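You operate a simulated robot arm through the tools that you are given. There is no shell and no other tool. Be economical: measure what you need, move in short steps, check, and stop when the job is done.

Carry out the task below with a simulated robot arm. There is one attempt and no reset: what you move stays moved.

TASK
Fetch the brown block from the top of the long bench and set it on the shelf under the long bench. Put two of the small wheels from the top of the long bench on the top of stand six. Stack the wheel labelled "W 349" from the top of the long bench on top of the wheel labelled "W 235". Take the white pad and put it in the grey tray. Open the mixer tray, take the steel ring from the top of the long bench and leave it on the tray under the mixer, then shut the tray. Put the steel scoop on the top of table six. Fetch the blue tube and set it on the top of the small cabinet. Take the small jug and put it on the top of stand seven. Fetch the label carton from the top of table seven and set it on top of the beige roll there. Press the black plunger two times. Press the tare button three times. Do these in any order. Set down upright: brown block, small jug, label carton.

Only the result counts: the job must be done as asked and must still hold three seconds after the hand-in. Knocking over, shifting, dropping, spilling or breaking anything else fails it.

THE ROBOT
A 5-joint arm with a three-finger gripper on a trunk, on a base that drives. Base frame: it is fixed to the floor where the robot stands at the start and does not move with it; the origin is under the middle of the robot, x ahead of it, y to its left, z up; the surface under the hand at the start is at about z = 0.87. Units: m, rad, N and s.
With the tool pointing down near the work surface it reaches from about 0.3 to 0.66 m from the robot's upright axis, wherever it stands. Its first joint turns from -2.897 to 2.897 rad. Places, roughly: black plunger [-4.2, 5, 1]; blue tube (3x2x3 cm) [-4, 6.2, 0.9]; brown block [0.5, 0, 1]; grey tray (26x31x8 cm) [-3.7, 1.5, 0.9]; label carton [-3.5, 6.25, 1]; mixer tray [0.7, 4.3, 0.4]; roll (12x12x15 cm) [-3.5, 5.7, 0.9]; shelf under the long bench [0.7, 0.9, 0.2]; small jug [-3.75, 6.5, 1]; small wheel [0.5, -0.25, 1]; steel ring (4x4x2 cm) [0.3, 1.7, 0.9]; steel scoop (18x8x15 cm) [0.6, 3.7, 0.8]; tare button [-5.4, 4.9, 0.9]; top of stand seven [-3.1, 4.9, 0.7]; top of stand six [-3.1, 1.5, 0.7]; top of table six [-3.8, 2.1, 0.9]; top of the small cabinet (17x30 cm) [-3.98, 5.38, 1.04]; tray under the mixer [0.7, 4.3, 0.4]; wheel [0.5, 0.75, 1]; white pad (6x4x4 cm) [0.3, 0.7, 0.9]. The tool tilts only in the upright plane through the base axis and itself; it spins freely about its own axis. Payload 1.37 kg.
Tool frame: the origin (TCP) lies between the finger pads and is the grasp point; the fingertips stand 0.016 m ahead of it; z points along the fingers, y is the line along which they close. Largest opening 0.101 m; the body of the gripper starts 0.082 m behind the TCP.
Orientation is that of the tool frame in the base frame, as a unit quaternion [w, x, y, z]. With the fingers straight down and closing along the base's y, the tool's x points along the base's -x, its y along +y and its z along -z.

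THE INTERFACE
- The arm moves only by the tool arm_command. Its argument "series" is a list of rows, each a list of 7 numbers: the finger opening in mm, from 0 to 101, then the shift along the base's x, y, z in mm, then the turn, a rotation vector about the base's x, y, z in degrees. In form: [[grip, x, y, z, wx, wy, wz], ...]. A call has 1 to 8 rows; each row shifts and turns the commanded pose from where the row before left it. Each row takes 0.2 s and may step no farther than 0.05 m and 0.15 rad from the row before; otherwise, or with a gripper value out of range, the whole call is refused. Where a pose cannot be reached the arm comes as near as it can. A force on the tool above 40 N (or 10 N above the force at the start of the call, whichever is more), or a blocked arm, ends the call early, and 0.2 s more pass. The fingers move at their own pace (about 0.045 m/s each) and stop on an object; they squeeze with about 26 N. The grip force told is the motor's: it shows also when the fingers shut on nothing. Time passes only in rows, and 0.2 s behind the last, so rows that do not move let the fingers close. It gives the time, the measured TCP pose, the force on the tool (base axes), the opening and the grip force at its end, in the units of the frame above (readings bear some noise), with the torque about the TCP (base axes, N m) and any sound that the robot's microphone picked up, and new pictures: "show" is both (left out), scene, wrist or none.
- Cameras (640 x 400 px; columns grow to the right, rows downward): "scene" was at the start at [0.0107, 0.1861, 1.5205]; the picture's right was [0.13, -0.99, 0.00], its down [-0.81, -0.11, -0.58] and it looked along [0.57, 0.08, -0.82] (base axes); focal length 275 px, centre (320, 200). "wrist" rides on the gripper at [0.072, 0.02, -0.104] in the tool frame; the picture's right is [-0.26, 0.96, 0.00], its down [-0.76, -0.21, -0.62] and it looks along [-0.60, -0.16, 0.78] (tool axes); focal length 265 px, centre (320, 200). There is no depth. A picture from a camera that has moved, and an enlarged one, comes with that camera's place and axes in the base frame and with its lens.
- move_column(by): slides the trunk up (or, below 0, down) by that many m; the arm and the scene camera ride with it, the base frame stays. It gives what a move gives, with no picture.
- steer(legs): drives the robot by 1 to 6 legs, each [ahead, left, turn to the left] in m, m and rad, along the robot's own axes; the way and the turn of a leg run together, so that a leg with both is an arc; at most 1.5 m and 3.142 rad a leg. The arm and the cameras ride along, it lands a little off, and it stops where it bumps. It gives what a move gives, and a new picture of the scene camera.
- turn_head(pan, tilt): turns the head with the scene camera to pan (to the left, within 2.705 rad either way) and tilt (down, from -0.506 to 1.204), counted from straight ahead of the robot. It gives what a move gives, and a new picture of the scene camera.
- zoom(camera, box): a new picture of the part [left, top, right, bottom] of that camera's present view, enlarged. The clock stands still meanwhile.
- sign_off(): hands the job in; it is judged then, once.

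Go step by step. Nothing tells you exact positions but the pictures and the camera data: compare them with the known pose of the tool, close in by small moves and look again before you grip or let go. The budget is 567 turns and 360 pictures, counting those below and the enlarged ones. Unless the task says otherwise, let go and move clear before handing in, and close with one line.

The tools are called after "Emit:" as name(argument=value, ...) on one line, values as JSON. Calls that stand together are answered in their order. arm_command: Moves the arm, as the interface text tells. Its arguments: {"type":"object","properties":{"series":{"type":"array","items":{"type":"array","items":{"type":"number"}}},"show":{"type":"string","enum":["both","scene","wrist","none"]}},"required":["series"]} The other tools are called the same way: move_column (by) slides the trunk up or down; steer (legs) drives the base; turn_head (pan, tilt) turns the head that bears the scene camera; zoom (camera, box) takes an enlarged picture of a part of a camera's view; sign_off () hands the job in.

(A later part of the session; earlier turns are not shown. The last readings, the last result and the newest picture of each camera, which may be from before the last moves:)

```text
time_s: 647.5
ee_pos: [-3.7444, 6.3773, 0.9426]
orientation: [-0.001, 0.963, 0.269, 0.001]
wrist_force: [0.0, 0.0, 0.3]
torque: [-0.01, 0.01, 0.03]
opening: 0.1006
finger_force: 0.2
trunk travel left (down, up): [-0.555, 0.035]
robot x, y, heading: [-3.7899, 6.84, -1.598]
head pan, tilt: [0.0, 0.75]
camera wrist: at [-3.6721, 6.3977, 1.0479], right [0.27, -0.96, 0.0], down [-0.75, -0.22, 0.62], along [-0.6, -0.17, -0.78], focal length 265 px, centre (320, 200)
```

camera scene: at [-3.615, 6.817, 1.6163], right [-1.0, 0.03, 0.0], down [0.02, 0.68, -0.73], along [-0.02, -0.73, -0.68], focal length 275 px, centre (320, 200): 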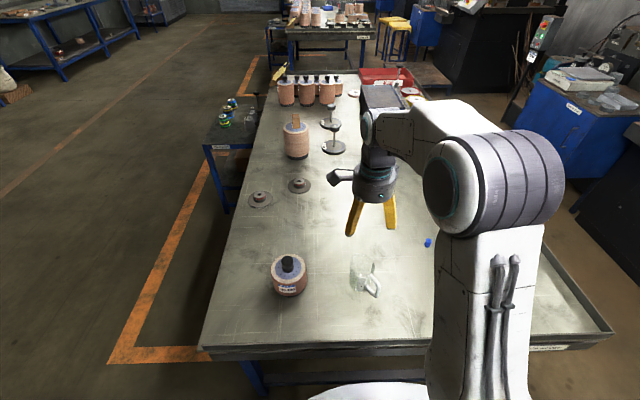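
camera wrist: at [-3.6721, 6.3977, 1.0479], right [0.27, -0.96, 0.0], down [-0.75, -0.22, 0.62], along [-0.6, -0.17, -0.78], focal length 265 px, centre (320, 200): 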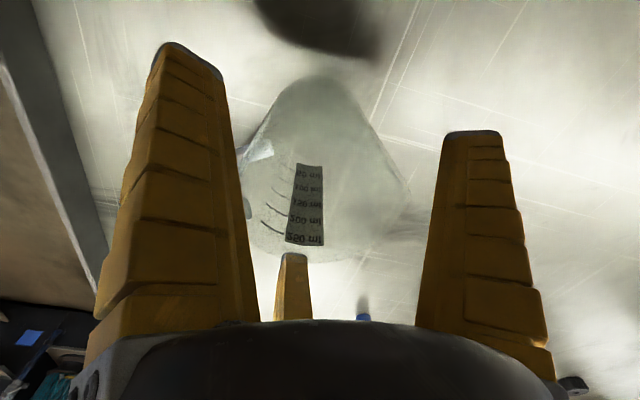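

Emit:
arm_command(series=[[101, 0, 0, -20, 0, 0, 0], [101, 0, 0, -17, 0, 0, 0], [0, 0, 0, 0, 0, 0, 0], [0, 0, 0, 0, 0, 0, 0], [0, 0, 0, 0, 0, 0, 0]], show="wrist")

```text
time_s: 648.7
ee_pos: [-3.7442, 6.3773, 0.9061]
orientation: [0.0, 0.963, 0.268, 0.0]
wrist_force: [-4.5, -0.6, 11.1]
torque: [0.01, 0.63, 0.03]
opening: 0.0711
finger_force: 25.6
trunk travel left (down, up): [-0.555, 0.035]
robot x, y, heading: [-3.7936, 6.8441, -1.599]
head pan, tilt: [0.0, 0.75]
camera wrist: at [-3.6721, 6.3989, 1.0111], right [0.27, -0.96, 0.0], down [-0.75, -0.21, 0.62], along [-0.6, -0.17, -0.78], focal length 265 px, centre (320, 200)
```

wrist: 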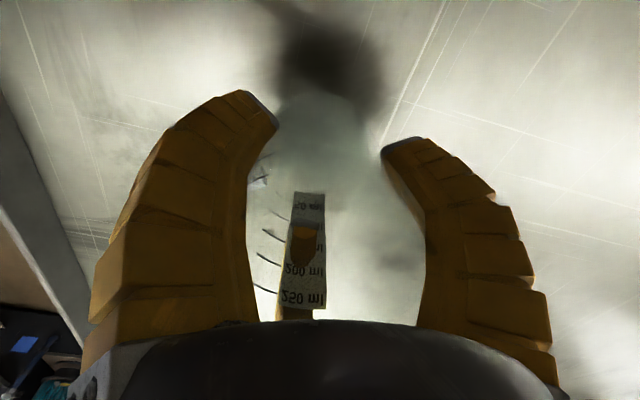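

Gripped. Lift gently and check.

Emit:
arm_command(series=[[0, 0, 0, 5, 0, 0, 0], [0, 0, 0, 10, 0, 0, 0], [0, 0, 0, 25, 0, 0, 0]], show="both")

```text
time_s: 649.5
ee_pos: [-3.7443, 6.3767, 0.9456]
orientation: [-0.001, 0.963, 0.269, 0.0]
wrist_force: [0.1, 0.6, -0.5]
torque: [0.03, 0.02, 0.0]
opening: 0.0698
finger_force: 26.2
trunk travel left (down, up): [-0.555, 0.035]
robot x, y, heading: [-3.7867, 6.8458, -1.599]
head pan, tilt: [0.0, 0.75]
camera scene: at [-3.6151, 6.8188, 1.6163], right [-1.0, 0.03, 0.0], down [0.02, 0.68, -0.73], along [-0.02, -0.73, -0.68], focal length 275 px, centre (320, 200)
camera wrist: at [-3.6714, 6.3984, 1.051], right [0.27, -0.96, 0.0], down [-0.75, -0.22, 0.62], along [-0.6, -0.17, -0.78], focal length 265 px, centre (320, 200)
```

scene: 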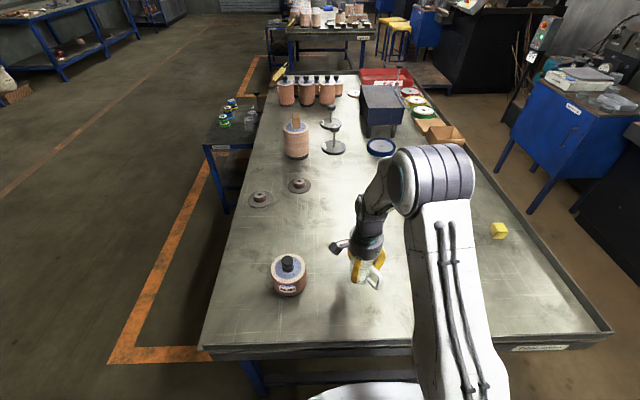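
wrist: 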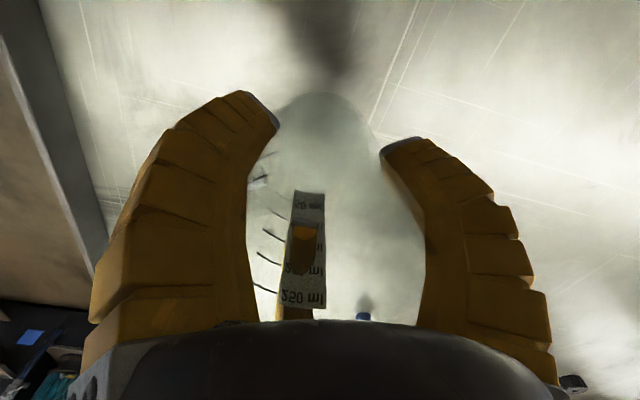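

Jug held upright. Raise and drive round to stand seven.

Emit:
arm_command(series=[[0, 0, 0, 45, 0, 0, 0], [0, 0, 0, 45, 0, 0, 0], [0, 0, 0, 45, 0, 0, 0]], show="none")

Emit:
steer(legs=[[-0.25, 0, 0.028], [0, 1.25, 0], [1.4, 0, 0], [0.55, 0, 0], [0, 0, -1.57]])

```text
time_s: 650.3
ee_pos: [-3.7437, 6.3809, 1.0805]
orientation: [-0.002, 0.963, 0.269, 0.0]
wrist_force: [-0.6, 0.6, -0.4]
torque: [-0.03, -0.04, -0.01]
opening: 0.0692
finger_force: 25.7
trunk travel left (down, up): [-0.555, 0.035]
robot x, y, heading: [-3.7891, 6.8463, -1.595]
head pan, tilt: [0.0, 0.75]
```

```text
time_s: 671.1
ee_pos: [-3.0176, 5.0501, 1.0808]
orientation: [0.001, 0.885, -0.465, 0.002]
wrist_force: [0.0, 0.3, -0.5]
torque: [-0.02, 0.01, -0.03]
opening: 0.0677
finger_force: 25.7
trunk travel left (down, up): [-0.555, 0.035]
robot x, y, heading: [-2.5548, 5.1243, -3.11]
head pan, tilt: [0.0, 0.75]
camera scene: at [-2.573, 4.9473, 1.6164], right [-0.03, 1.0, 0.0], down [0.68, 0.02, -0.73], along [-0.73, -0.02, -0.68], focal length 275 px, centre (320, 200)
```

scene: 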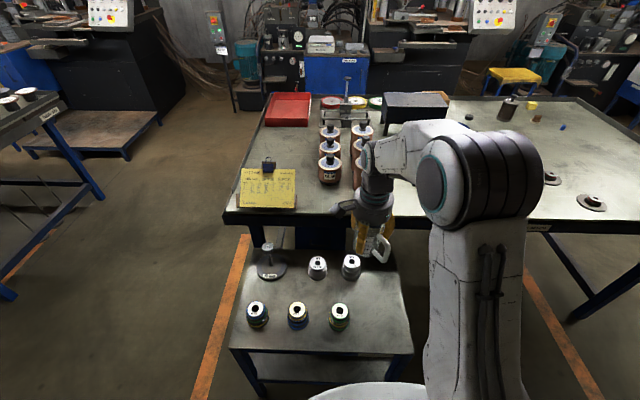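

Stand seven's right part is free; target ≈(-3.06,5.14). Move over it, then lower the trunk.

Emit:
arm_command(series=[[0, -14, 30, 0, 0, 0, 0], [0, -14, 30, 0, 0, 0, 0], [0, -14, 30, 0, 0, 0, 0]], show="none")

Emit:
move_column(by=-0.25)

Emit:
arm_command(series=[[0, 0, 0, -40, 0, 0, 0], [0, 0, 0, -40, 0, 0, 0]], show="both")

```text
time_s: 671.9
ee_pos: [-3.0609, 5.1401, 1.0807]
orientation: [0.0, 0.885, -0.465, 0.001]
wrist_force: [-0.3, 0.5, -1.5]
torque: [-0.05, -0.01, -0.03]
opening: 0.0677
finger_force: 25.7
trunk travel left (down, up): [-0.555, 0.035]
robot x, y, heading: [-2.554, 5.1237, -3.114]
head pan, tilt: [0.0, 0.75]
```

```text
time_s: 674.5
ee_pos: [-3.0599, 5.1404, 0.8306]
orientation: [0.0, 0.885, -0.465, 0.0]
wrist_force: [0.3, -0.6, -0.4]
torque: [0.01, 0.0, -0.02]
opening: 0.0675
finger_force: 26.6
trunk travel left (down, up): [-0.305, 0.285]
robot x, y, heading: [-2.5558, 5.1226, -3.109]
head pan, tilt: [0.0, 0.75]
```

```text
time_s: 675.1
ee_pos: [-3.061, 5.1391, 0.7484]
orientation: [0.0, 0.885, -0.465, 0.002]
wrist_force: [0.4, -0.2, -0.8]
torque: [-0.01, 0.0, -0.06]
opening: 0.0676
finger_force: 26.5
trunk travel left (down, up): [-0.305, 0.285]
robot x, y, heading: [-2.553, 5.1199, -3.11]
head pan, tilt: [0.0, 0.75]
camera scene: at [-2.5731, 4.9473, 1.3664], right [-0.03, 1.0, 0.0], down [0.68, 0.02, -0.73], along [-0.73, -0.02, -0.68], focal length 275 px, centre (320, 200)
camera wrist: at [-3.0368, 5.0702, 0.8538], right [-0.94, -0.33, 0.0], down [-0.26, 0.74, 0.62], along [-0.2, 0.59, -0.78], focal length 265 px, centre (320, 200)
```

scene: 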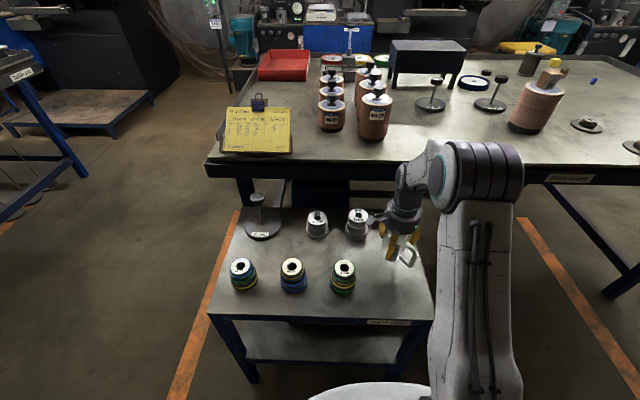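
wrist: 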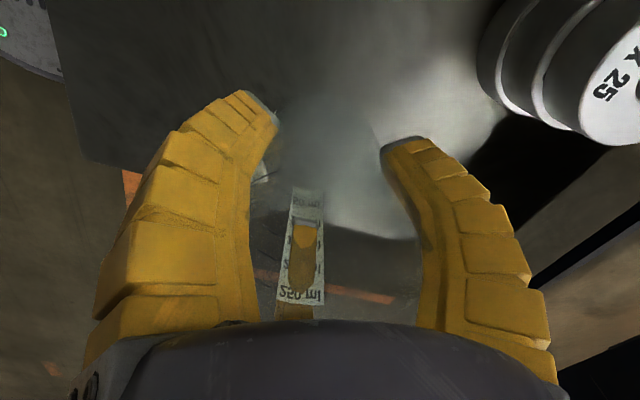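

Emit:
arm_command(series=[[0, 0, 0, -25, 0, 0, 0], [0, 0, 0, -12, 0, 0, 0], [0, 0, 0, -6, 0, 0, 0]], show="none")

Emit:
arm_command(series=[[0, 0, 0, -4, 0, 0, 0], [0, 0, 0, -3, 0, 0, 0], [0, 0, 0, 0, 0, 0, 0]], show="none")

Emit:
arm_command(series=[[0, 0, 0, -3, 0, 0, 0], [0, 0, 0, -3, 0, 0, 0], [0, 0, 0, 0, 0, 0, 0]], show="none")

```text
time_s: 675.9
ee_pos: [-3.0608, 5.14, 0.7073]
orientation: [0.0, 0.885, -0.465, 0.0]
wrist_force: [2.4, 1.1, 12.3]
torque: [0.45, 0.04, -0.08]
opening: 0.0674
finger_force: 25.8
trunk travel left (down, up): [-0.305, 0.285]
robot x, y, heading: [-2.556, 5.1202, -3.111]
head pan, tilt: [0.0, 0.75]
```

```text
time_s: 676.5
ee_pos: [-3.0614, 5.1397, 0.708]
orientation: [0.002, 0.885, -0.465, -0.003]
wrist_force: [6.8, -0.2, 20.0]
torque: [0.62, -0.18, -0.17]
opening: 0.0681
finger_force: 25.2
trunk travel left (down, up): [-0.305, 0.285]
robot x, y, heading: [-2.5533, 5.1237, -3.112]
head pan, tilt: [0.0, 0.75]
stopped in row 2: the force on the tool passed its limit at 43 N (the readings are from after the stop); the commanded pose is now the measured one
```

```text
time_s: 676.9
ee_pos: [-3.0638, 5.1389, 0.7068]
orientation: [0.004, 0.885, -0.465, -0.007]
wrist_force: [4.5, -0.1, 19.3]
torque: [0.6, -0.14, -0.12]
opening: 0.0682
finger_force: 26.0
trunk travel left (down, up): [-0.305, 0.285]
robot x, y, heading: [-2.5558, 5.1223, -3.109]
head pan, tilt: [0.0, 0.75]
stopped in row 2: the force on the tool passed its limit at 42 N (the readings are from after the stop); the commanded pose is now the measured one
```

In contact. Ease up and open; then check that it stands.

Emit:
arm_command(series=[[0, 0, 0, 3, 0, 0, 0], [80, 0, 0, 0, 0, 0, 0], [96, 0, 0, 0, 0, 0, 0], [96, 0, 0, 0, 0, 0, 0]], show="wrist")

```text
time_s: 677.9
ee_pos: [-3.0637, 5.1402, 0.7071]
orientation: [0.002, 0.886, -0.464, -0.004]
wrist_force: [0.8, 0.2, 1.4]
torque: [0.02, 0.03, -0.01]
opening: 0.0977
finger_force: 3.0
trunk travel left (down, up): [-0.305, 0.285]
robot x, y, heading: [-2.5545, 5.1241, -3.109]
head pan, tilt: [0.0, 0.75]
camera wrist: at [-3.0376, 5.0698, 0.8118], right [-0.94, -0.33, 0.01], down [-0.25, 0.74, 0.62], along [-0.21, 0.59, -0.78], focal length 265 px, centre (320, 200)
```

wrist: 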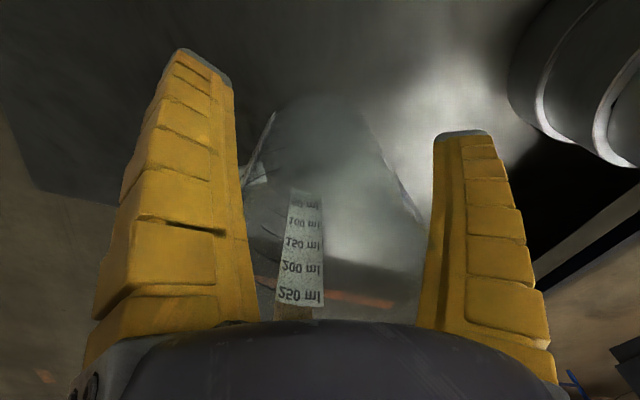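

Emit:
arm_command(series=[[98, 0, 0, 15, 0, 0, 0], [98, 0, 0, 30, 0, 0, 0], [98, 0, 0, 45, 0, 0, 0], [98, 0, 0, 45, 0, 0, 0], [98, 0, 0, 45, 0, 0, 0]], show="both")

```text
time_s: 679.1
ee_pos: [-3.0661, 5.1397, 0.8875]
orientation: [0.003, 0.885, -0.465, -0.004]
wrist_force: [0.1, -0.5, 0.4]
torque: [-0.03, -0.03, -0.02]
opening: 0.0983
finger_force: 0.3
trunk travel left (down, up): [-0.305, 0.285]
robot x, y, heading: [-2.557, 5.1221, -3.108]
head pan, tilt: [0.0, 0.75]
camera scene: at [-2.5726, 4.9473, 1.3663], right [-0.03, 1.0, 0.0], down [0.68, 0.02, -0.73], along [-0.73, -0.02, -0.68], focal length 275 px, centre (320, 200)
camera wrist: at [-3.0392, 5.07, 0.9916], right [-0.94, -0.33, 0.01], down [-0.25, 0.74, 0.62], along [-0.21, 0.59, -0.78], focal length 265 px, centre (320, 200)
```

scene: 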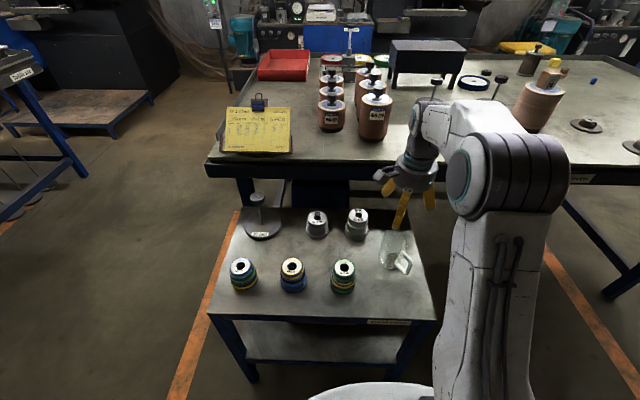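
wrist: 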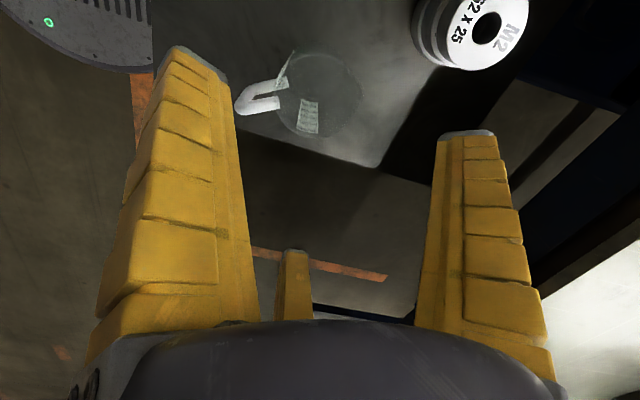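

The jug stands on stand seven. Now fetch the blue tube: go back round to the table's far end.

Emit:
move_column(by=0.25)

Emit:
steer(legs=[[-0.05, -1.35, -0.033], [0, -0.58, 0], [1.38, 0, 0], [0, 0, 1.571], [0.2, 0, 0]])

Emit:
zoom(camera="wrist", box=[0, 0, 640, 400])

```text
time_s: 681.7
ee_pos: [-3.0655, 5.1394, 1.1356]
orientation: [0.002, 0.885, -0.465, -0.006]
wrist_force: [0.4, 1.1, -0.3]
torque: [-0.02, 0.02, 0.01]
opening: 0.0979
finger_force: 0.3
trunk travel left (down, up): [-0.555, 0.035]
robot x, y, heading: [-2.557, 5.1204, -3.109]
head pan, tilt: [0.0, 0.75]
```

```text
time_s: 703.1
ee_pos: [-3.9889, 6.37, 1.1366]
orientation: [0.004, 0.962, 0.274, -0.002]
wrist_force: [-0.6, -0.6, 0.4]
torque: [0.03, -0.03, 0.0]
opening: 0.0982
finger_force: 0.1
trunk travel left (down, up): [-0.555, 0.035]
robot x, y, heading: [-3.9471, 6.8781, -1.589]
head pan, tilt: [0.0, 0.75]
camera scene: at [-3.7729, 6.8543, 1.6163], right [-1.0, 0.02, 0.0], down [0.01, 0.68, -0.73], along [-0.01, -0.73, -0.68], focal length 275 px, centre (320, 200)
```

scene: 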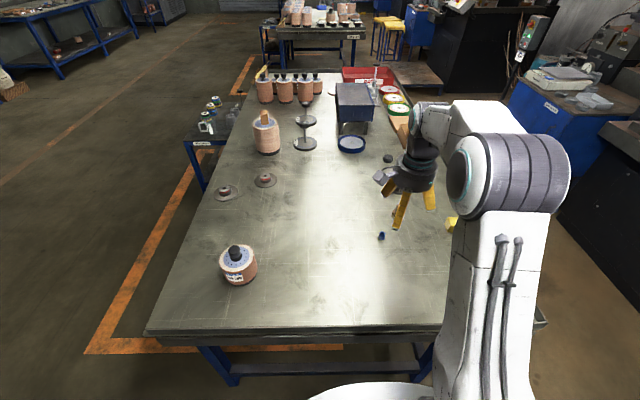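

```text
1.00 times, centred on (320, 200) of wrist (not enlarged: the box is as wide or as high as the picture)
camera zoom: at [-3.9164, 6.3931, 1.2405], right [0.28, -0.96, 0.01], down [-0.75, -0.22, 0.62], along [-0.6, -0.18, -0.78], focal length 265 px, centre (320, 200)
```

zoom: 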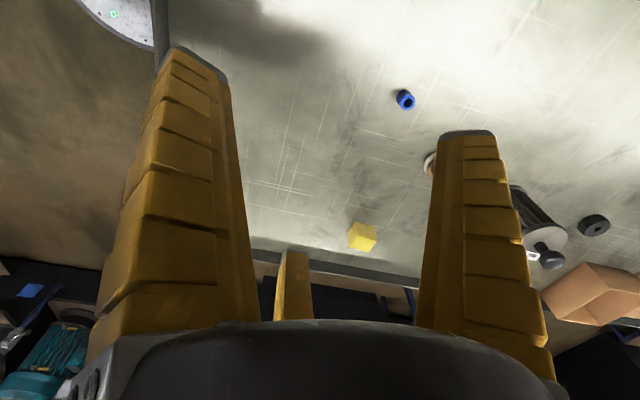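

Tube at ≈(-3.994,6.253), standing. Move 5 cm closer and align over it.

Emit:
steer(legs=[[0.05, 0, 0.018]])

Emit:
arm_command(series=[[60, 0, -25, -40, 0, 0, 0], [60, 0, -25, -40, 0, 0, 0], [60, -3, -18, -40, 0, 0, 0], [60, 0, 0, -30, 0, 0, 0]], show="wrist")

```text
time_s: 704.0
ee_pos: [-3.9802, 6.32, 1.1349]
orientation: [0.004, 0.959, 0.283, -0.001]
wrist_force: [-0.3, -0.3, -1.1]
torque: [0.03, -0.01, 0.0]
opening: 0.0985
finger_force: 0.2
trunk travel left (down, up): [-0.555, 0.035]
robot x, y, heading: [-3.9458, 6.8312, -1.566]
head pan, tilt: [0.0, 0.75]
camera scene: at [-3.7728, 6.8082, 1.6163], right [-1.0, 0.0, 0.0], down [0.0, 0.68, -0.73], along [0.0, -0.73, -0.68], focal length 275 px, centre (320, 200)
```

scene: 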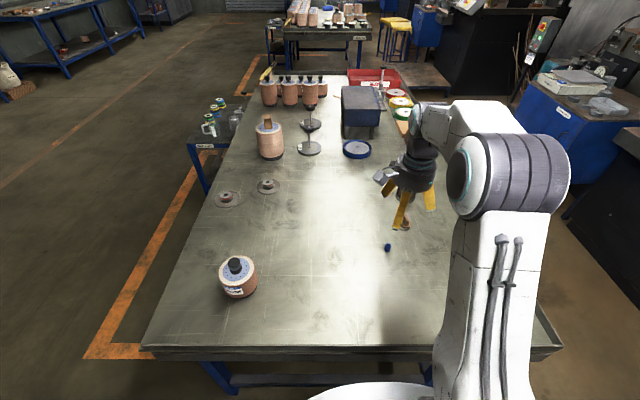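

```text
time_s: 705.0
ee_pos: [-3.9837, 6.2525, 0.9865]
orientation: [0.005, 0.959, 0.283, -0.001]
wrist_force: [0.2, 0.2, 0.1]
torque: [0.01, 0.04, -0.01]
opening: 0.0635
finger_force: 2.5
trunk travel left (down, up): [-0.555, 0.035]
robot x, y, heading: [-3.9463, 6.8333, -1.567]
head pan, tilt: [0.0, 0.75]
camera wrist: at [-3.9116, 6.2779, 1.0906], right [0.3, -0.95, 0.01], down [-0.75, -0.23, 0.62], along [-0.59, -0.2, -0.78], focal length 265 px, centre (320, 200)
```

wrist: 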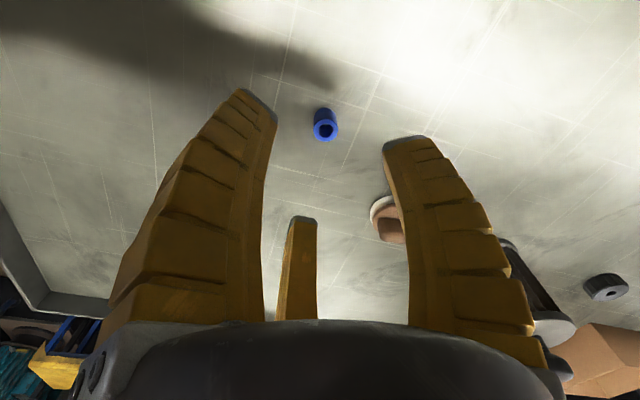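

Centre it (−5,−6 mm), lower fully and grip.

Emit:
arm_command(series=[[60, -5, -6, -45, 0, 0, 0], [60, 0, 0, -40, 0, 0, 0], [60, 0, 0, -14, 0, 0, 0], [0, 0, 0, 0, 0, 0, 0], [0, 0, 0, 0, 0, 0, 0], [0, 0, 0, 0, 0, 0, 0]], show="wrist")

Emit:
arm_command(series=[[0, 0, 0, 15, 0, 0, 0], [0, 0, 0, 40, 0, 0, 0], [0, 0, 0, 45, 0, 0, 0], [0, 0, 0, 0, 0, 0, 0], [0, 0, 0, 0, 0, 0, 0]], show="none")

```text
time_s: 706.4
ee_pos: [-3.989, 6.2475, 0.8872]
orientation: [0.005, 0.959, 0.284, -0.002]
wrist_force: [-1.1, -0.1, 2.0]
torque: [-0.04, 0.02, -0.03]
opening: 0.0163
finger_force: 19.0
trunk travel left (down, up): [-0.555, 0.035]
robot x, y, heading: [-3.9464, 6.8332, -1.571]
head pan, tilt: [0.0, 0.75]
camera wrist: at [-3.9169, 6.2721, 0.9913], right [0.3, -0.95, 0.01], down [-0.75, -0.23, 0.62], along [-0.59, -0.2, -0.78], focal length 265 px, centre (320, 200)
```

wrist: 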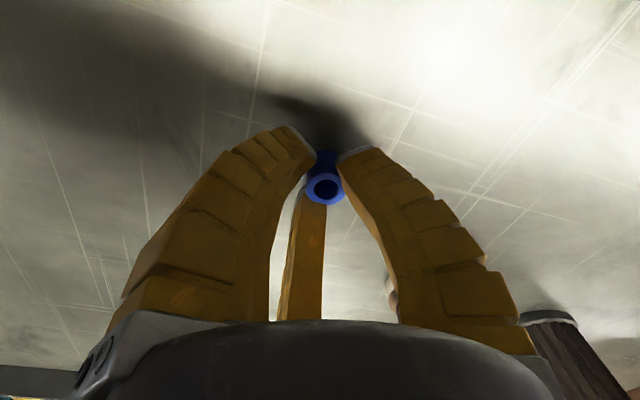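

```text
time_s: 707.6
ee_pos: [-3.9874, 6.2465, 0.9889]
orientation: [0.004, 0.959, 0.284, -0.001]
wrist_force: [0.5, -0.3, 0.5]
torque: [0.01, 0.0, 0.0]
opening: 0.0083
finger_force: 26.1
trunk travel left (down, up): [-0.555, 0.035]
robot x, y, heading: [-3.9455, 6.8299, -1.569]
head pan, tilt: [0.0, 0.75]
```

Emit:
arm_command(series=[[0, 0, 0, 0, 0, 0, 0], [0, 0, 0, 0, 0, 0, 0], [0, 0, 0, 0, 0, 0, 0]], show="wrist")

```text
time_s: 708.4
ee_pos: [-3.9876, 6.2464, 0.9876]
orientation: [0.004, 0.959, 0.283, -0.001]
wrist_force: [0.8, 0.9, -0.3]
torque: [0.01, -0.02, 0.02]
opening: 0.0084
finger_force: 26.3
trunk travel left (down, up): [-0.555, 0.035]
robot x, y, heading: [-3.9499, 6.8317, -1.568]
head pan, tilt: [0.0, 0.75]
camera wrist: at [-3.9162, 6.2714, 1.0921], right [0.3, -0.95, 0.01], down [-0.75, -0.23, 0.62], along [-0.59, -0.2, -0.78], focal length 265 px, centre (320, 200)
```

wrist: 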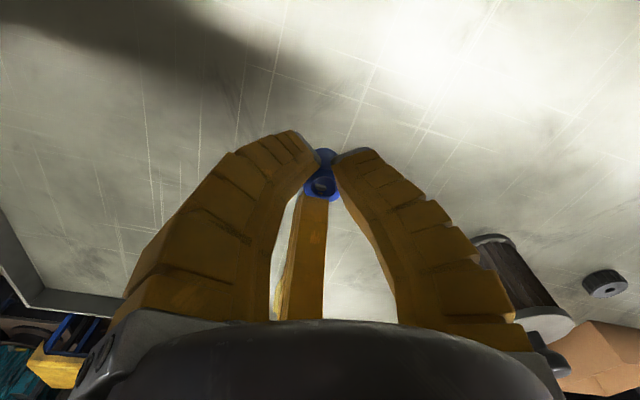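

Held at the tips. For the drive I'll tilt the tool to horizontal so the tube cannot slide out.

Emit:
arm_command(series=[[0, 0, 0, 8, -8.5, 0.6, 0], [0, 0, 0, 8, -8.5, 0.6, 0], [0, 0, 0, 8, -8.5, 0.6, 0], [0, 0, 0, 8, -8.5, 0.6, 0], [0, 0, 0, 8, -8.5, 0.6, 0], [0, 0, 0, 8, -8.5, 0.6, 0], [0, 0, 0, 8, -8.5, 0.6, 0], [0, 0, 0, 8, -8.5, 0.6, 0]], show="none")

Emit:
arm_command(series=[[0, 0, 0, 8, -8.5, 0.6, 0], [0, 0, 0, 8, -8.5, 0.6, 0], [0, 0, 0, 8, -8.5, 0.6, 0], [0, 0, 0, 8, -8.5, 0.6, 0]], show="wrist")

```text
time_s: 710.2
ee_pos: [-3.9872, 6.2474, 1.0521]
orientation: [0.529, 0.792, 0.233, -0.199]
wrist_force: [1.1, -0.5, -0.1]
torque: [-0.02, 0.04, 0.01]
opening: 0.0084
finger_force: 26.7
trunk travel left (down, up): [-0.555, 0.035]
robot x, y, heading: [-3.9457, 6.8316, -1.565]
head pan, tilt: [0.0, 0.75]
```

```text
time_s: 711.2
ee_pos: [-3.9866, 6.2482, 1.0835]
orientation: [0.731, 0.599, 0.175, -0.276]
wrist_force: [-0.2, -0.3, 0.8]
torque: [0.0, 0.0, -0.02]
opening: 0.0084
finger_force: 26.2
trunk travel left (down, up): [-0.555, 0.035]
robot x, y, heading: [-3.9485, 6.8342, -1.57]
head pan, tilt: [0.0, 0.75]
camera wrist: at [-3.9096, 6.3389, 1.0342], right [0.38, 0.18, 0.91], down [-0.68, 0.72, 0.14], along [-0.63, -0.67, 0.4], focal length 265 px, centre (320, 200)
```

wrist: 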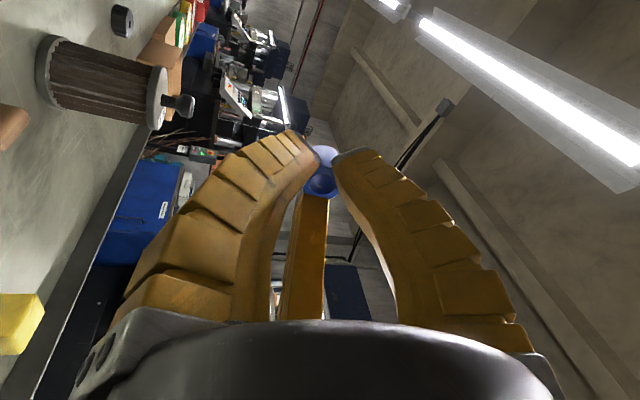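

Now back off and go to the rear aisle of the table.

Emit:
steer(legs=[[-0.25, 0, 0], [0, -0.8, 0]])

```text
time_s: 717.0
ee_pos: [-4.7988, 6.5041, 1.0844]
orientation: [0.73, 0.6, 0.17, -0.28]
wrist_force: [-0.6, -0.6, -0.8]
torque: [-0.04, -0.02, 0.02]
opening: 0.0079
finger_force: 26.2
trunk travel left (down, up): [-0.555, 0.035]
robot x, y, heading: [-4.7539, 7.0894, -1.585]
head pan, tilt: [0.0, 0.75]
camera scene: at [-4.5785, 7.0635, 1.6164], right [-1.0, 0.01, 0.0], down [0.01, 0.68, -0.73], along [-0.01, -0.73, -0.68], focal length 275 px, centre (320, 200)
```

scene: 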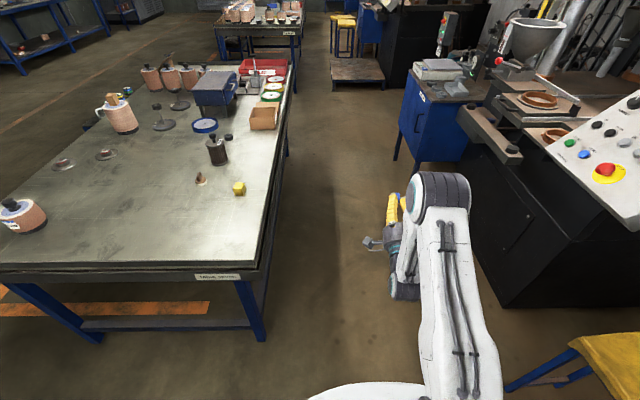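

The rear aisle is wide enough. Drive along it to y≈5.6 and turn to face the table's back.

Emit:
steer(legs=[[1.4, -0.05, 0.014], [0.09, 0, 0], [0, 0, 1.571]])

```text
time_s: 728.6
ee_pos: [-4.2134, 5.5644, 1.0826]
orientation: [0.706, 0.29, 0.552, 0.336]
wrist_force: [-0.2, 0.8, 0.3]
torque: [0.03, -0.02, -0.03]
opening: 0.0081
finger_force: 26.2
trunk travel left (down, up): [-0.555, 0.035]
robot x, y, heading: [-4.798, 5.5819, 0.036]
head pan, tilt: [0.0, 0.75]
camera scene: at [-4.7831, 5.7611, 1.6164], right [0.04, -1.0, 0.0], down [-0.68, -0.02, -0.73], along [0.73, 0.03, -0.68], focal length 275 px, centre (320, 200)
```

scene: 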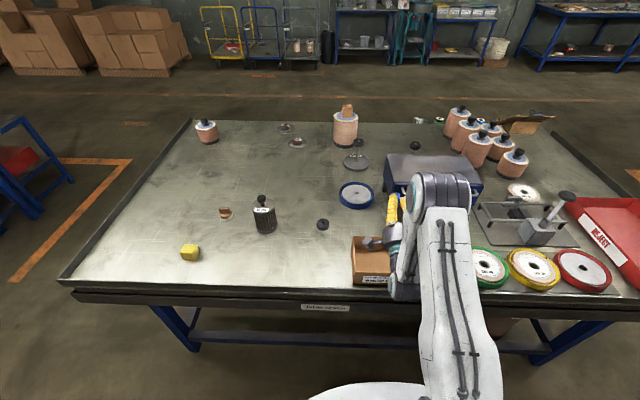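

The black cabinet's top spans x −4.09…−3.92, y 5.26…5.55. Raise, and move in front of it.

Emit:
arm_command(series=[[0, 0, 0, 40, 0, 0, 0], [0, 0, 0, 30, 0, 0, 0]], show="none")

Emit:
steer(legs=[[0.15, -0.17, -0.036]])

Emit:
arm_command(series=[[0, 0, 0, 0, 0, 8.4, 0], [0, 0, 0, 0, 0, 8.4, 0], [0, 0, 0, 0, 0, 8.4, 0], [0, 0, 0, 0, 0, 8.4, 0], [0, 0, 0, 0, 0, 8.4, 0]], show="wrist")

```text
time_s: 729.2
ee_pos: [-4.2133, 5.5654, 1.1536]
orientation: [0.707, 0.291, 0.552, 0.334]
wrist_force: [0.1, 0.7, 0.3]
torque: [0.0, -0.02, -0.03]
opening: 0.0078
finger_force: 26.2
trunk travel left (down, up): [-0.555, 0.035]
robot x, y, heading: [-4.7985, 5.5845, 0.04]
head pan, tilt: [0.0, 0.75]
```

```text
time_s: 730.9
ee_pos: [-4.0631, 5.374, 1.1536]
orientation: [0.712, 0.301, 0.546, 0.322]
wrist_force: [0.5, 0.5, -0.1]
torque: [0.02, 0.0, 0.01]
opening: 0.0079
finger_force: 26.3
trunk travel left (down, up): [-0.555, 0.035]
robot x, y, heading: [-4.6477, 5.4182, -0.008]
head pan, tilt: [0.0, 0.75]
camera scene: at [-4.624, 5.5925, 1.6164], right [0.0, -1.0, 0.0], down [-0.68, 0.0, -0.73], along [0.73, 0.0, -0.68], focal length 275 px, centre (320, 200)
```

scene: 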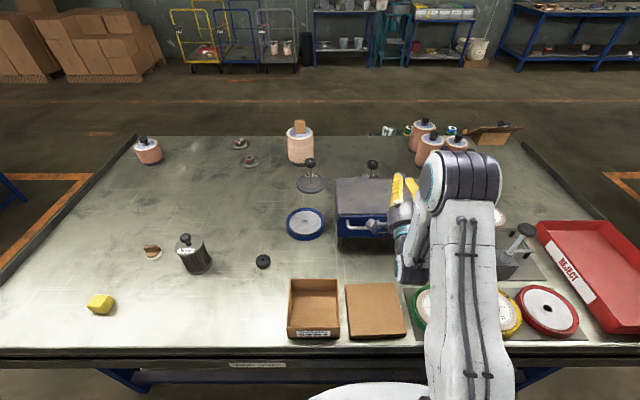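

```text
time_s: 732.1
ee_pos: [-4.0645, 5.3739, 1.1537]
orientation: [0.468, 0.395, 0.766, 0.193]
wrist_force: [-0.1, 0.9, 0.8]
torque: [0.03, 0.0, -0.01]
opening: 0.0081
finger_force: 25.9
trunk travel left (down, up): [-0.555, 0.035]
robot x, y, heading: [-4.6464, 5.4174, -0.003]
head pan, tilt: [0.0, 0.75]
camera wrist: at [-4.1639, 5.4513, 1.1775], right [0.47, 0.38, 0.79], down [-0.44, -0.68, 0.59], along [0.76, -0.63, -0.15], focal length 265 px, centre (320, 200)
```

wrist: 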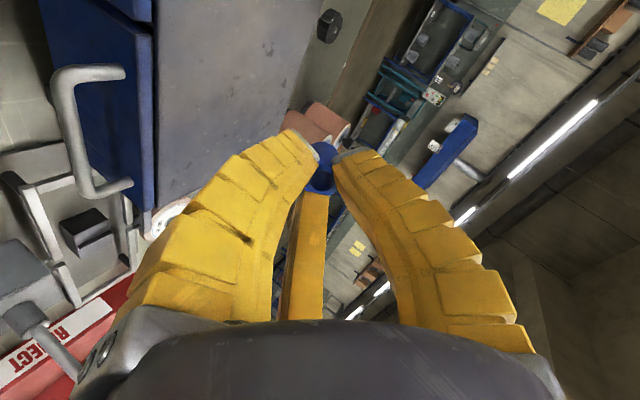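

Over the cabinet's near edge with the tool 61° tilted. Advance and lower until touching.

Emit:
arm_command(series=[[0, 28, 8, -20, 0, 0, 0], [0, 27, 8, -25, 0, 0, 0], [0, 0, 0, -15, 0, 0, 0], [0, 0, 0, -8, 0, 0, 0]], show="none")

Emit:
arm_command(series=[[0, 0, 0, -5, 0, 0, 0], [0, 0, 0, -5, 0, 0, 0], [0, 0, 0, -4, 0, 0, 0]], show="none")

Emit:
arm_command(series=[[0, 0, 0, -4, 0, 0, 0], [0, 0, 0, -4, 0, 0, 0]], show="wrist")

```text
time_s: 733.1
ee_pos: [-4.0088, 5.3689, 1.085]
orientation: [0.468, 0.395, 0.766, 0.195]
wrist_force: [0.1, 0.2, 0.8]
torque: [0.02, -0.02, 0.01]
opening: 0.0078
finger_force: 26.3
out of reach, approached as far as the arm can: row 1, 2
trunk travel left (down, up): [-0.555, 0.035]
robot x, y, heading: [-4.6451, 5.4201, 0.001]
head pan, tilt: [0.0, 0.75]
```

```text
time_s: 733.9
ee_pos: [-4.0093, 5.3705, 1.071]
orientation: [0.468, 0.396, 0.766, 0.194]
wrist_force: [0.5, 0.3, -0.3]
torque: [-0.02, 0.0, 0.02]
opening: 0.0079
finger_force: 26.2
trunk travel left (down, up): [-0.555, 0.035]
robot x, y, heading: [-4.6484, 5.417, -0.006]
head pan, tilt: [0.0, 0.75]
```

```text
time_s: 734.5
ee_pos: [-4.0088, 5.3703, 1.0619]
orientation: [0.468, 0.394, 0.766, 0.196]
wrist_force: [0.2, -0.1, -0.1]
torque: [0.0, -0.03, 0.0]
opening: 0.0077
finger_force: 26.1
trunk travel left (down, up): [-0.555, 0.035]
robot x, y, heading: [-4.6455, 5.4168, 0.001]
head pan, tilt: [0.0, 0.75]
camera wrist: at [-4.1096, 5.447, 1.087], right [0.47, 0.38, 0.79], down [-0.44, -0.68, 0.59], along [0.76, -0.63, -0.15], focal length 265 px, centre (320, 200)
```

wrist: 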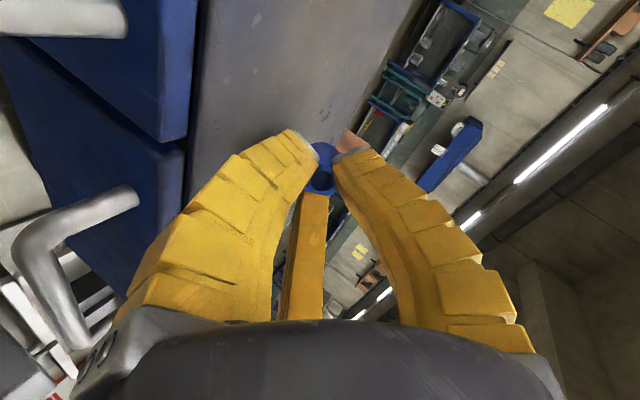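

Emit:
arm_command(series=[[0, 0, 0, -4, 0, 0, 0], [0, 0, 0, -3, 0, 0, 0]], show="none")

Emit:
arm_command(series=[[0, 0, 0, -3, 0, 0, 0], [0, 0, 0, -3, 0, 0, 0]], show="none")

Emit:
arm_command(series=[[0, 0, 0, -3, 0, 0, 0], [0, 0, 0, -3, 0, 0, 0]], show="none")

```text
time_s: 735.1
ee_pos: [-4.0107, 5.3687, 1.06]
orientation: [0.471, 0.394, 0.765, 0.195]
wrist_force: [-1.2, 1.1, 9.3]
torque: [0.06, 0.11, 0.02]
opening: 0.0071
finger_force: 25.8
trunk travel left (down, up): [-0.555, 0.035]
robot x, y, heading: [-4.6474, 5.4183, 0.001]
head pan, tilt: [0.0, 0.75]
```

```text
time_s: 735.7
ee_pos: [-4.0109, 5.3704, 1.0578]
orientation: [0.474, 0.392, 0.763, 0.198]
wrist_force: [-2.1, 2.2, 28.8]
torque: [0.08, 0.1, -0.02]
opening: 0.0061
finger_force: 25.8
trunk travel left (down, up): [-0.555, 0.035]
robot x, y, heading: [-4.646, 5.4196, -0.005]
head pan, tilt: [0.0, 0.75]
```

```text
time_s: 736.3
ee_pos: [-4.0087, 5.3693, 1.0576]
orientation: [0.482, 0.39, 0.759, 0.2]
wrist_force: [-10.0, 0.4, 18.2]
torque: [0.07, 0.34, 0.05]
opening: 0.0063
finger_force: 26.2
trunk travel left (down, up): [-0.555, 0.035]
robot x, y, heading: [-4.6478, 5.4167, -0.002]
head pan, tilt: [0.0, 0.75]
stopped in row 2: the force on the tool passed its limit at 40 N (the readings are from after the stop); the commanded pose is now the measured one
```

Contact. Ease up and open slowly.

Emit:
arm_command(series=[[0, 0, 0, 2, 0, 0, 0], [14, 0, 0, 1, 0, 0, 0], [22, 0, 0, 2, 0, 0, 0], [30, 0, 0, 2, 0, 0, 0], [36, 0, 0, 2, 0, 0, 0], [36, 0, 0, 0, 0, 0, 0]], show="wrist")

```text
time_s: 737.7
ee_pos: [-4.0071, 5.3678, 1.0644]
orientation: [0.479, 0.391, 0.76, 0.2]
wrist_force: [4.0, -8.0, 18.4]
torque: [-0.19, 0.05, 0.06]
opening: 0.0307
finger_force: 0.0
trunk travel left (down, up): [-0.555, 0.035]
robot x, y, heading: [-4.6477, 5.4166, -0.003]
head pan, tilt: [0.0, 0.75]
camera wrist: at [-4.1077, 5.4457, 1.0846], right [0.45, 0.38, 0.81], down [-0.46, -0.68, 0.58], along [0.77, -0.63, -0.13], focal length 265 px, centre (320, 200)
```

wrist: 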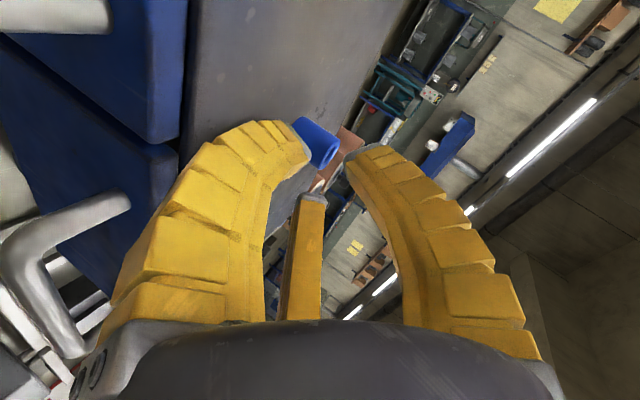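

Emit:
arm_command(series=[[36, 0, 0, 5, 0, 0, 0], [36, -6, 0, 3, 0, 0, 0], [36, -6, 0, 3, 0, 0, 0], [36, -8, 0, 4, 0, 0, 0]], show="wrist")

```text
time_s: 738.7
ee_pos: [-4.0276, 5.3713, 1.0743]
orientation: [0.475, 0.393, 0.762, 0.198]
wrist_force: [-0.2, -0.9, 0.2]
torque: [-0.04, -0.03, 0.02]
opening: 0.0406
finger_force: 3.5
trunk travel left (down, up): [-0.555, 0.035]
robot x, y, heading: [-4.6427, 5.4168, -0.004]
head pan, tilt: [0.0, 0.75]
camera wrist: at [-4.1279, 5.4485, 1.0971], right [0.46, 0.38, 0.8], down [-0.45, -0.68, 0.58], along [0.77, -0.63, -0.14], focal length 265 px, centre (320, 200)
```

wrist: 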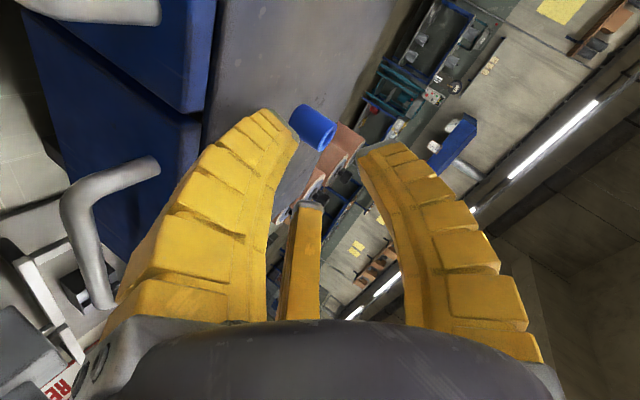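

Emit:
arm_command(series=[[36, -10, 0, 8, 0, 0, 0], [36, -20, 0, 15, 0, 0, 0], [36, -30, 10, 30, 0, 0, 0], [36, -30, 20, 35, 0, 0, 0]], show="wrist")

Emit:
zoom(camera="scene", box=[290, 130, 540, 290])

```text
refused: row 4 steps farther than a row can; nothing moved
```

```text
2.50 times, centred on (415, 210) of scene
camera zoom: at [-4.6254, 5.5935, 1.6163], right [0.0, -1.0, 0.0], down [-0.68, 0.0, -0.73], along [0.73, 0.0, -0.68], focal length 688 px, centre (82, 175)
```

zoom: 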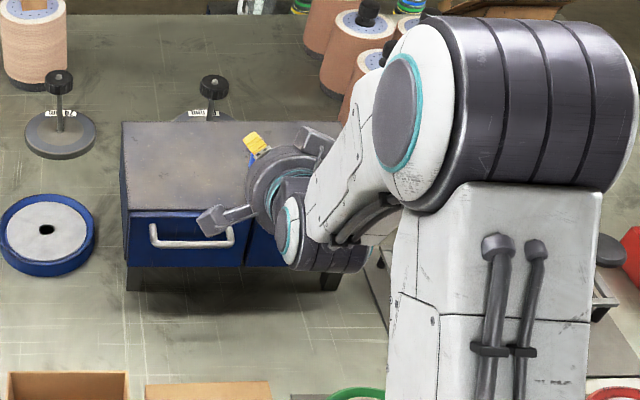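

Emit:
arm_command(series=[[36, -10, 0, 8, 0, 0, 0], [36, -20, 0, 15, 0, 0, 0], [36, -25, 5, 35, 0, 0, 0], [36, -20, 10, 40, 0, 0, 0]], show="wrist")

```text
time_s: 739.7
ee_pos: [-4.1019, 5.3831, 1.1755]
orientation: [0.475, 0.389, 0.763, 0.202]
wrist_force: [-0.2, -0.8, 0.8]
torque: [0.01, -0.01, -0.01]
opening: 0.0406
finger_force: 3.3
out of reach, approached as far as the arm can: row 4
trunk travel left (down, up): [-0.555, 0.035]
robot x, y, heading: [-4.6473, 5.4148, 0.0]
head pan, tilt: [0.0, 0.75]
camera wrist: at [-4.2046, 5.4589, 1.1955], right [0.45, 0.38, 0.8], down [-0.45, -0.68, 0.58], along [0.77, -0.62, -0.14], focal length 265 px, centre (320, 200)
```

wrist: 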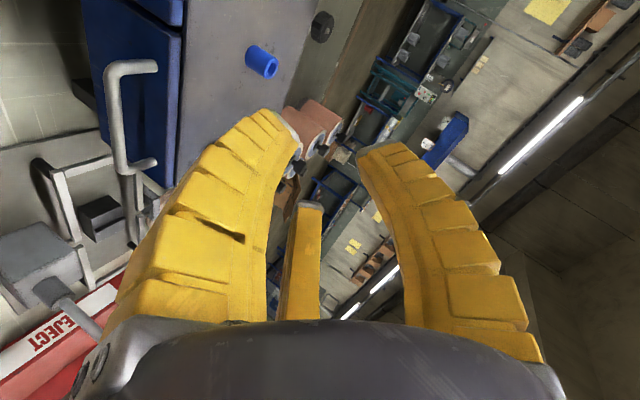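

The tube lies on the cabinet. Next the plunger: back off and move to y≈4.95, straightening the tool.

Emit:
steer(legs=[[-0.2, -0.3, 0], [0, -0.15, 0]])

Emit:
arm_command(series=[[0, 0, 0, 0, 0, 8.4, 0], [0, 0, 0, 0, 0, 8.4, 0], [0, 0, 0, 0, 0, 8.4, 0], [0, 0, 0, 0, 0, 8.4, 0], [0, 0, 0, 0, 0, 8.4, 0], [0, 0, 0, 0, 0, 8.4, 0], [0, 0, 0, 0, 0, 8.4, 0]], show="none")

Emit:
turn_head(pan=-0.1, tilt=0.85)

```text
time_s: 743.0
ee_pos: [-4.3053, 4.9304, 1.1742]
orientation: [0.475, 0.389, 0.763, 0.203]
wrist_force: [0.2, 0.0, 0.5]
torque: [0.0, 0.03, 0.03]
opening: 0.0405
finger_force: 3.7
trunk travel left (down, up): [-0.555, 0.035]
robot x, y, heading: [-4.8521, 4.9661, 0.002]
head pan, tilt: [0.0, 0.75]
camera scene: at [-4.8292, 5.1396, 1.6165], right [0.0, -1.0, 0.0], down [-0.68, 0.0, -0.73], along [0.73, 0.0, -0.68], focal length 275 px, centre (320, 200)
```

scene: 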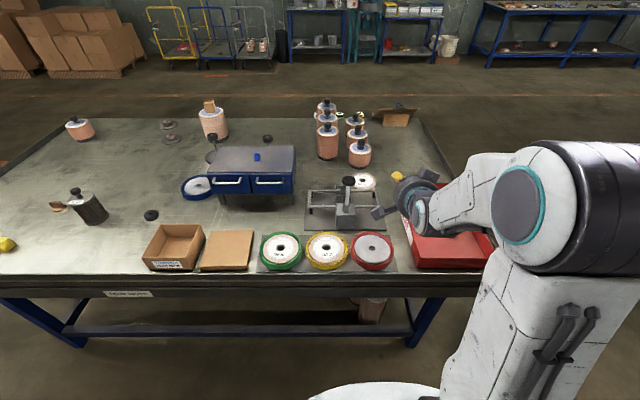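

```text
time_s: 744.6
ee_pos: [-4.308, 4.8995, 1.1717]
orientation: [0.03, 0.438, 0.899, 0.01]
wrist_force: [-0.1, -0.8, 0.0]
torque: [-0.04, 0.0, 0.0]
opening: 0.0
finger_force: 26.1
out of reach, approached as far as the arm can: row 3, 4, 5, 6, 7
trunk travel left (down, up): [-0.555, 0.035]
robot x, y, heading: [-4.849, 4.9642, -0.002]
head pan, tilt: [0.0, 0.75]
```

```text
time_s: 745.3
ee_pos: [-4.3084, 4.8998, 1.1731]
orientation: [0.032, 0.438, 0.899, 0.011]
wrist_force: [-0.3, 0.8, -1.2]
torque: [0.0, -0.02, 0.0]
opening: 0.0001
finger_force: 25.5
trunk travel left (down, up): [-0.555, 0.035]
robot x, y, heading: [-4.8519, 4.9617, -0.003]
head pan, tilt: [-0.099, 0.85]
camera scene: at [-4.8341, 5.1332, 1.6084], right [-0.1, -1.0, 0.0], down [-0.75, 0.07, -0.66], along [0.66, -0.07, -0.75], focal length 275 px, centre (320, 200)
```

scene: 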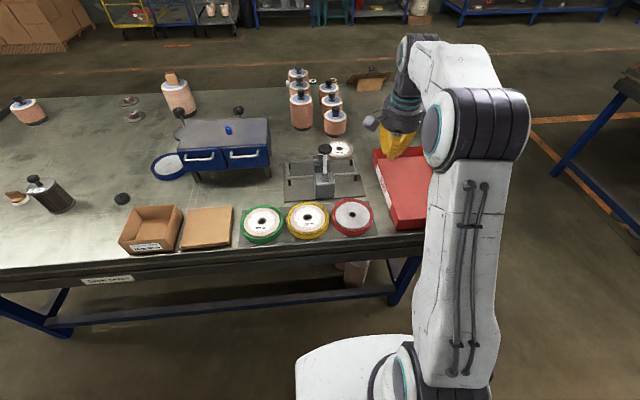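

Emit:
zoom(camera="scene", box=[260, 120, 400, 220])

```text
4.00 times, centred on (330, 170) of scene
camera zoom: at [-4.8341, 5.1332, 1.6084], right [-0.1, -1.0, 0.0], down [-0.75, 0.07, -0.66], along [0.66, -0.07, -0.75], focal length 1101 px, centre (280, 320)
```

zoom: 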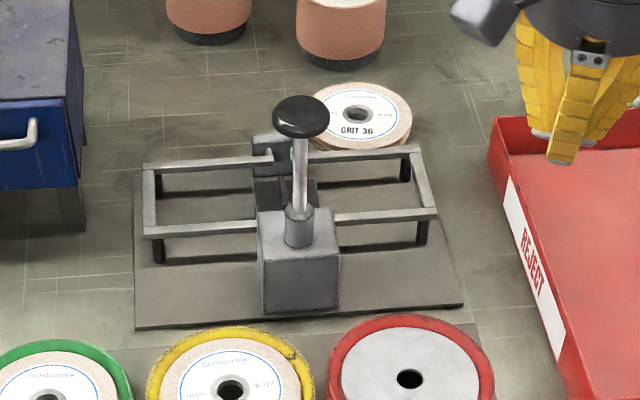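

The plunger is the black knob on the rod, ≈(-4.165,5.048,1.07). Try retracting a bit to get the arm in a good posture and view with the wrist camera.

Emit:
arm_command(series=[[0, -20, 10, 0, 0, 3.5, 0], [0, -20, 15, 0, 0, 0, 0], [0, -10, 15, 0, 0, 0, 0]], show="none")

```text
time_s: 746.1
ee_pos: [-4.3588, 4.9412, 1.1732]
orientation: [0.002, 0.438, 0.899, 0.001]
wrist_force: [0.5, -0.3, 0.4]
torque: [-0.01, 0.0, -0.01]
opening: 0.0
finger_force: 26.4
trunk travel left (down, up): [-0.555, 0.035]
robot x, y, heading: [-4.853, 4.9669, -0.002]
head pan, tilt: [-0.099, 0.85]
```

Emit:
steer(legs=[[0.2, 0.03, 0]])

Emit:
zoom(camera="wrist", box=[0, 0, 640, 400])

```text
time_s: 747.7
ee_pos: [-4.1563, 4.9699, 1.1722]
orientation: [0.001, 0.438, 0.899, 0.0]
wrist_force: [0.9, -0.1, -0.3]
torque: [-0.04, 0.0, -0.04]
opening: 0.0
finger_force: 26.0
trunk travel left (down, up): [-0.555, 0.035]
robot x, y, heading: [-4.649, 4.9991, -0.004]
head pan, tilt: [-0.099, 0.85]
camera scene: at [-4.6315, 5.1625, 1.6083], right [-0.1, -0.99, 0.0], down [-0.75, 0.07, -0.66], along [0.66, -0.07, -0.75], focal length 275 px, centre (320, 200)
```

scene: 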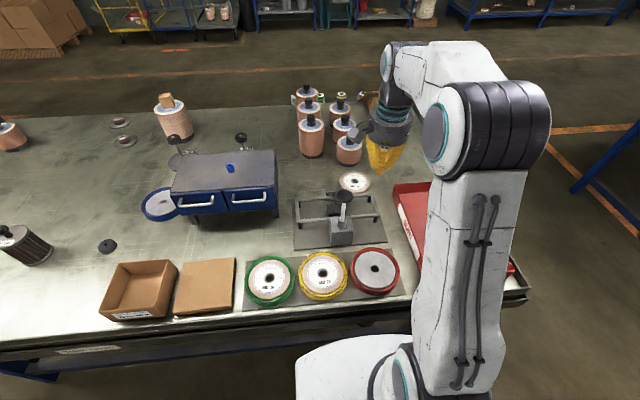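

```text
1.00 times, centred on (320, 200) of wrist (not enlarged: the box is as wide or as high as the picture)
camera zoom: at [-4.1847, 5.04, 1.277], right [0.92, 0.39, 0.0], down [0.3, -0.72, 0.62], along [0.24, -0.57, -0.78], focal length 265 px, centre (320, 200)
```

zoom: 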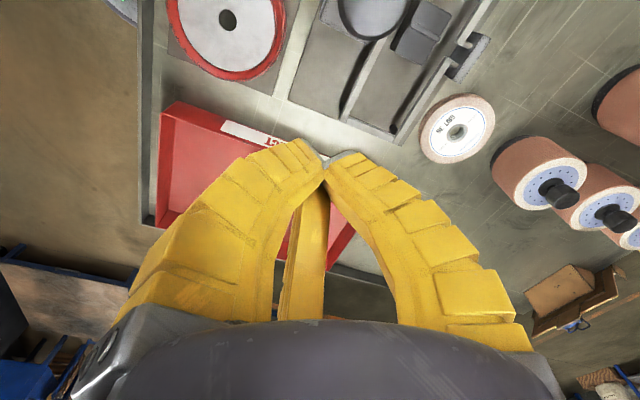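

Knob refined to ≈(-4.16,5.05,1.08). Move the closed fingers above it and lower to just above.

Emit:
arm_command(series=[[0, -2, 40, 0, 0, 0, 0], [0, -2, 40, 0, 0, 0, 0], [0, 0, 0, -35, 0, 0, 0], [0, 0, 0, -15, 0, 0, 0]], show="wrist")

```text
time_s: 748.7
ee_pos: [-4.1607, 5.0507, 1.1231]
orientation: [0.003, 0.438, 0.899, 0.001]
wrist_force: [0.6, 0.2, -0.6]
torque: [0.02, -0.01, 0.01]
opening: 0.0
finger_force: 25.8
trunk travel left (down, up): [-0.555, 0.035]
robot x, y, heading: [-4.6515, 4.9946, -0.002]
head pan, tilt: [-0.099, 0.85]
camera wrist: at [-4.1899, 5.1205, 1.2268], right [0.92, 0.39, 0.01], down [0.3, -0.72, 0.62], along [0.24, -0.57, -0.78], focal length 265 px, centre (320, 200)
```

wrist: 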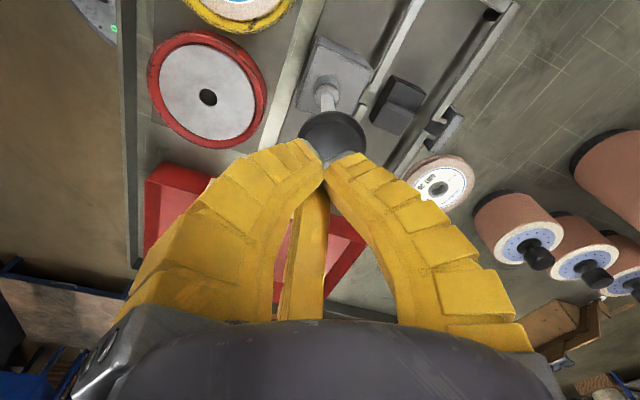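

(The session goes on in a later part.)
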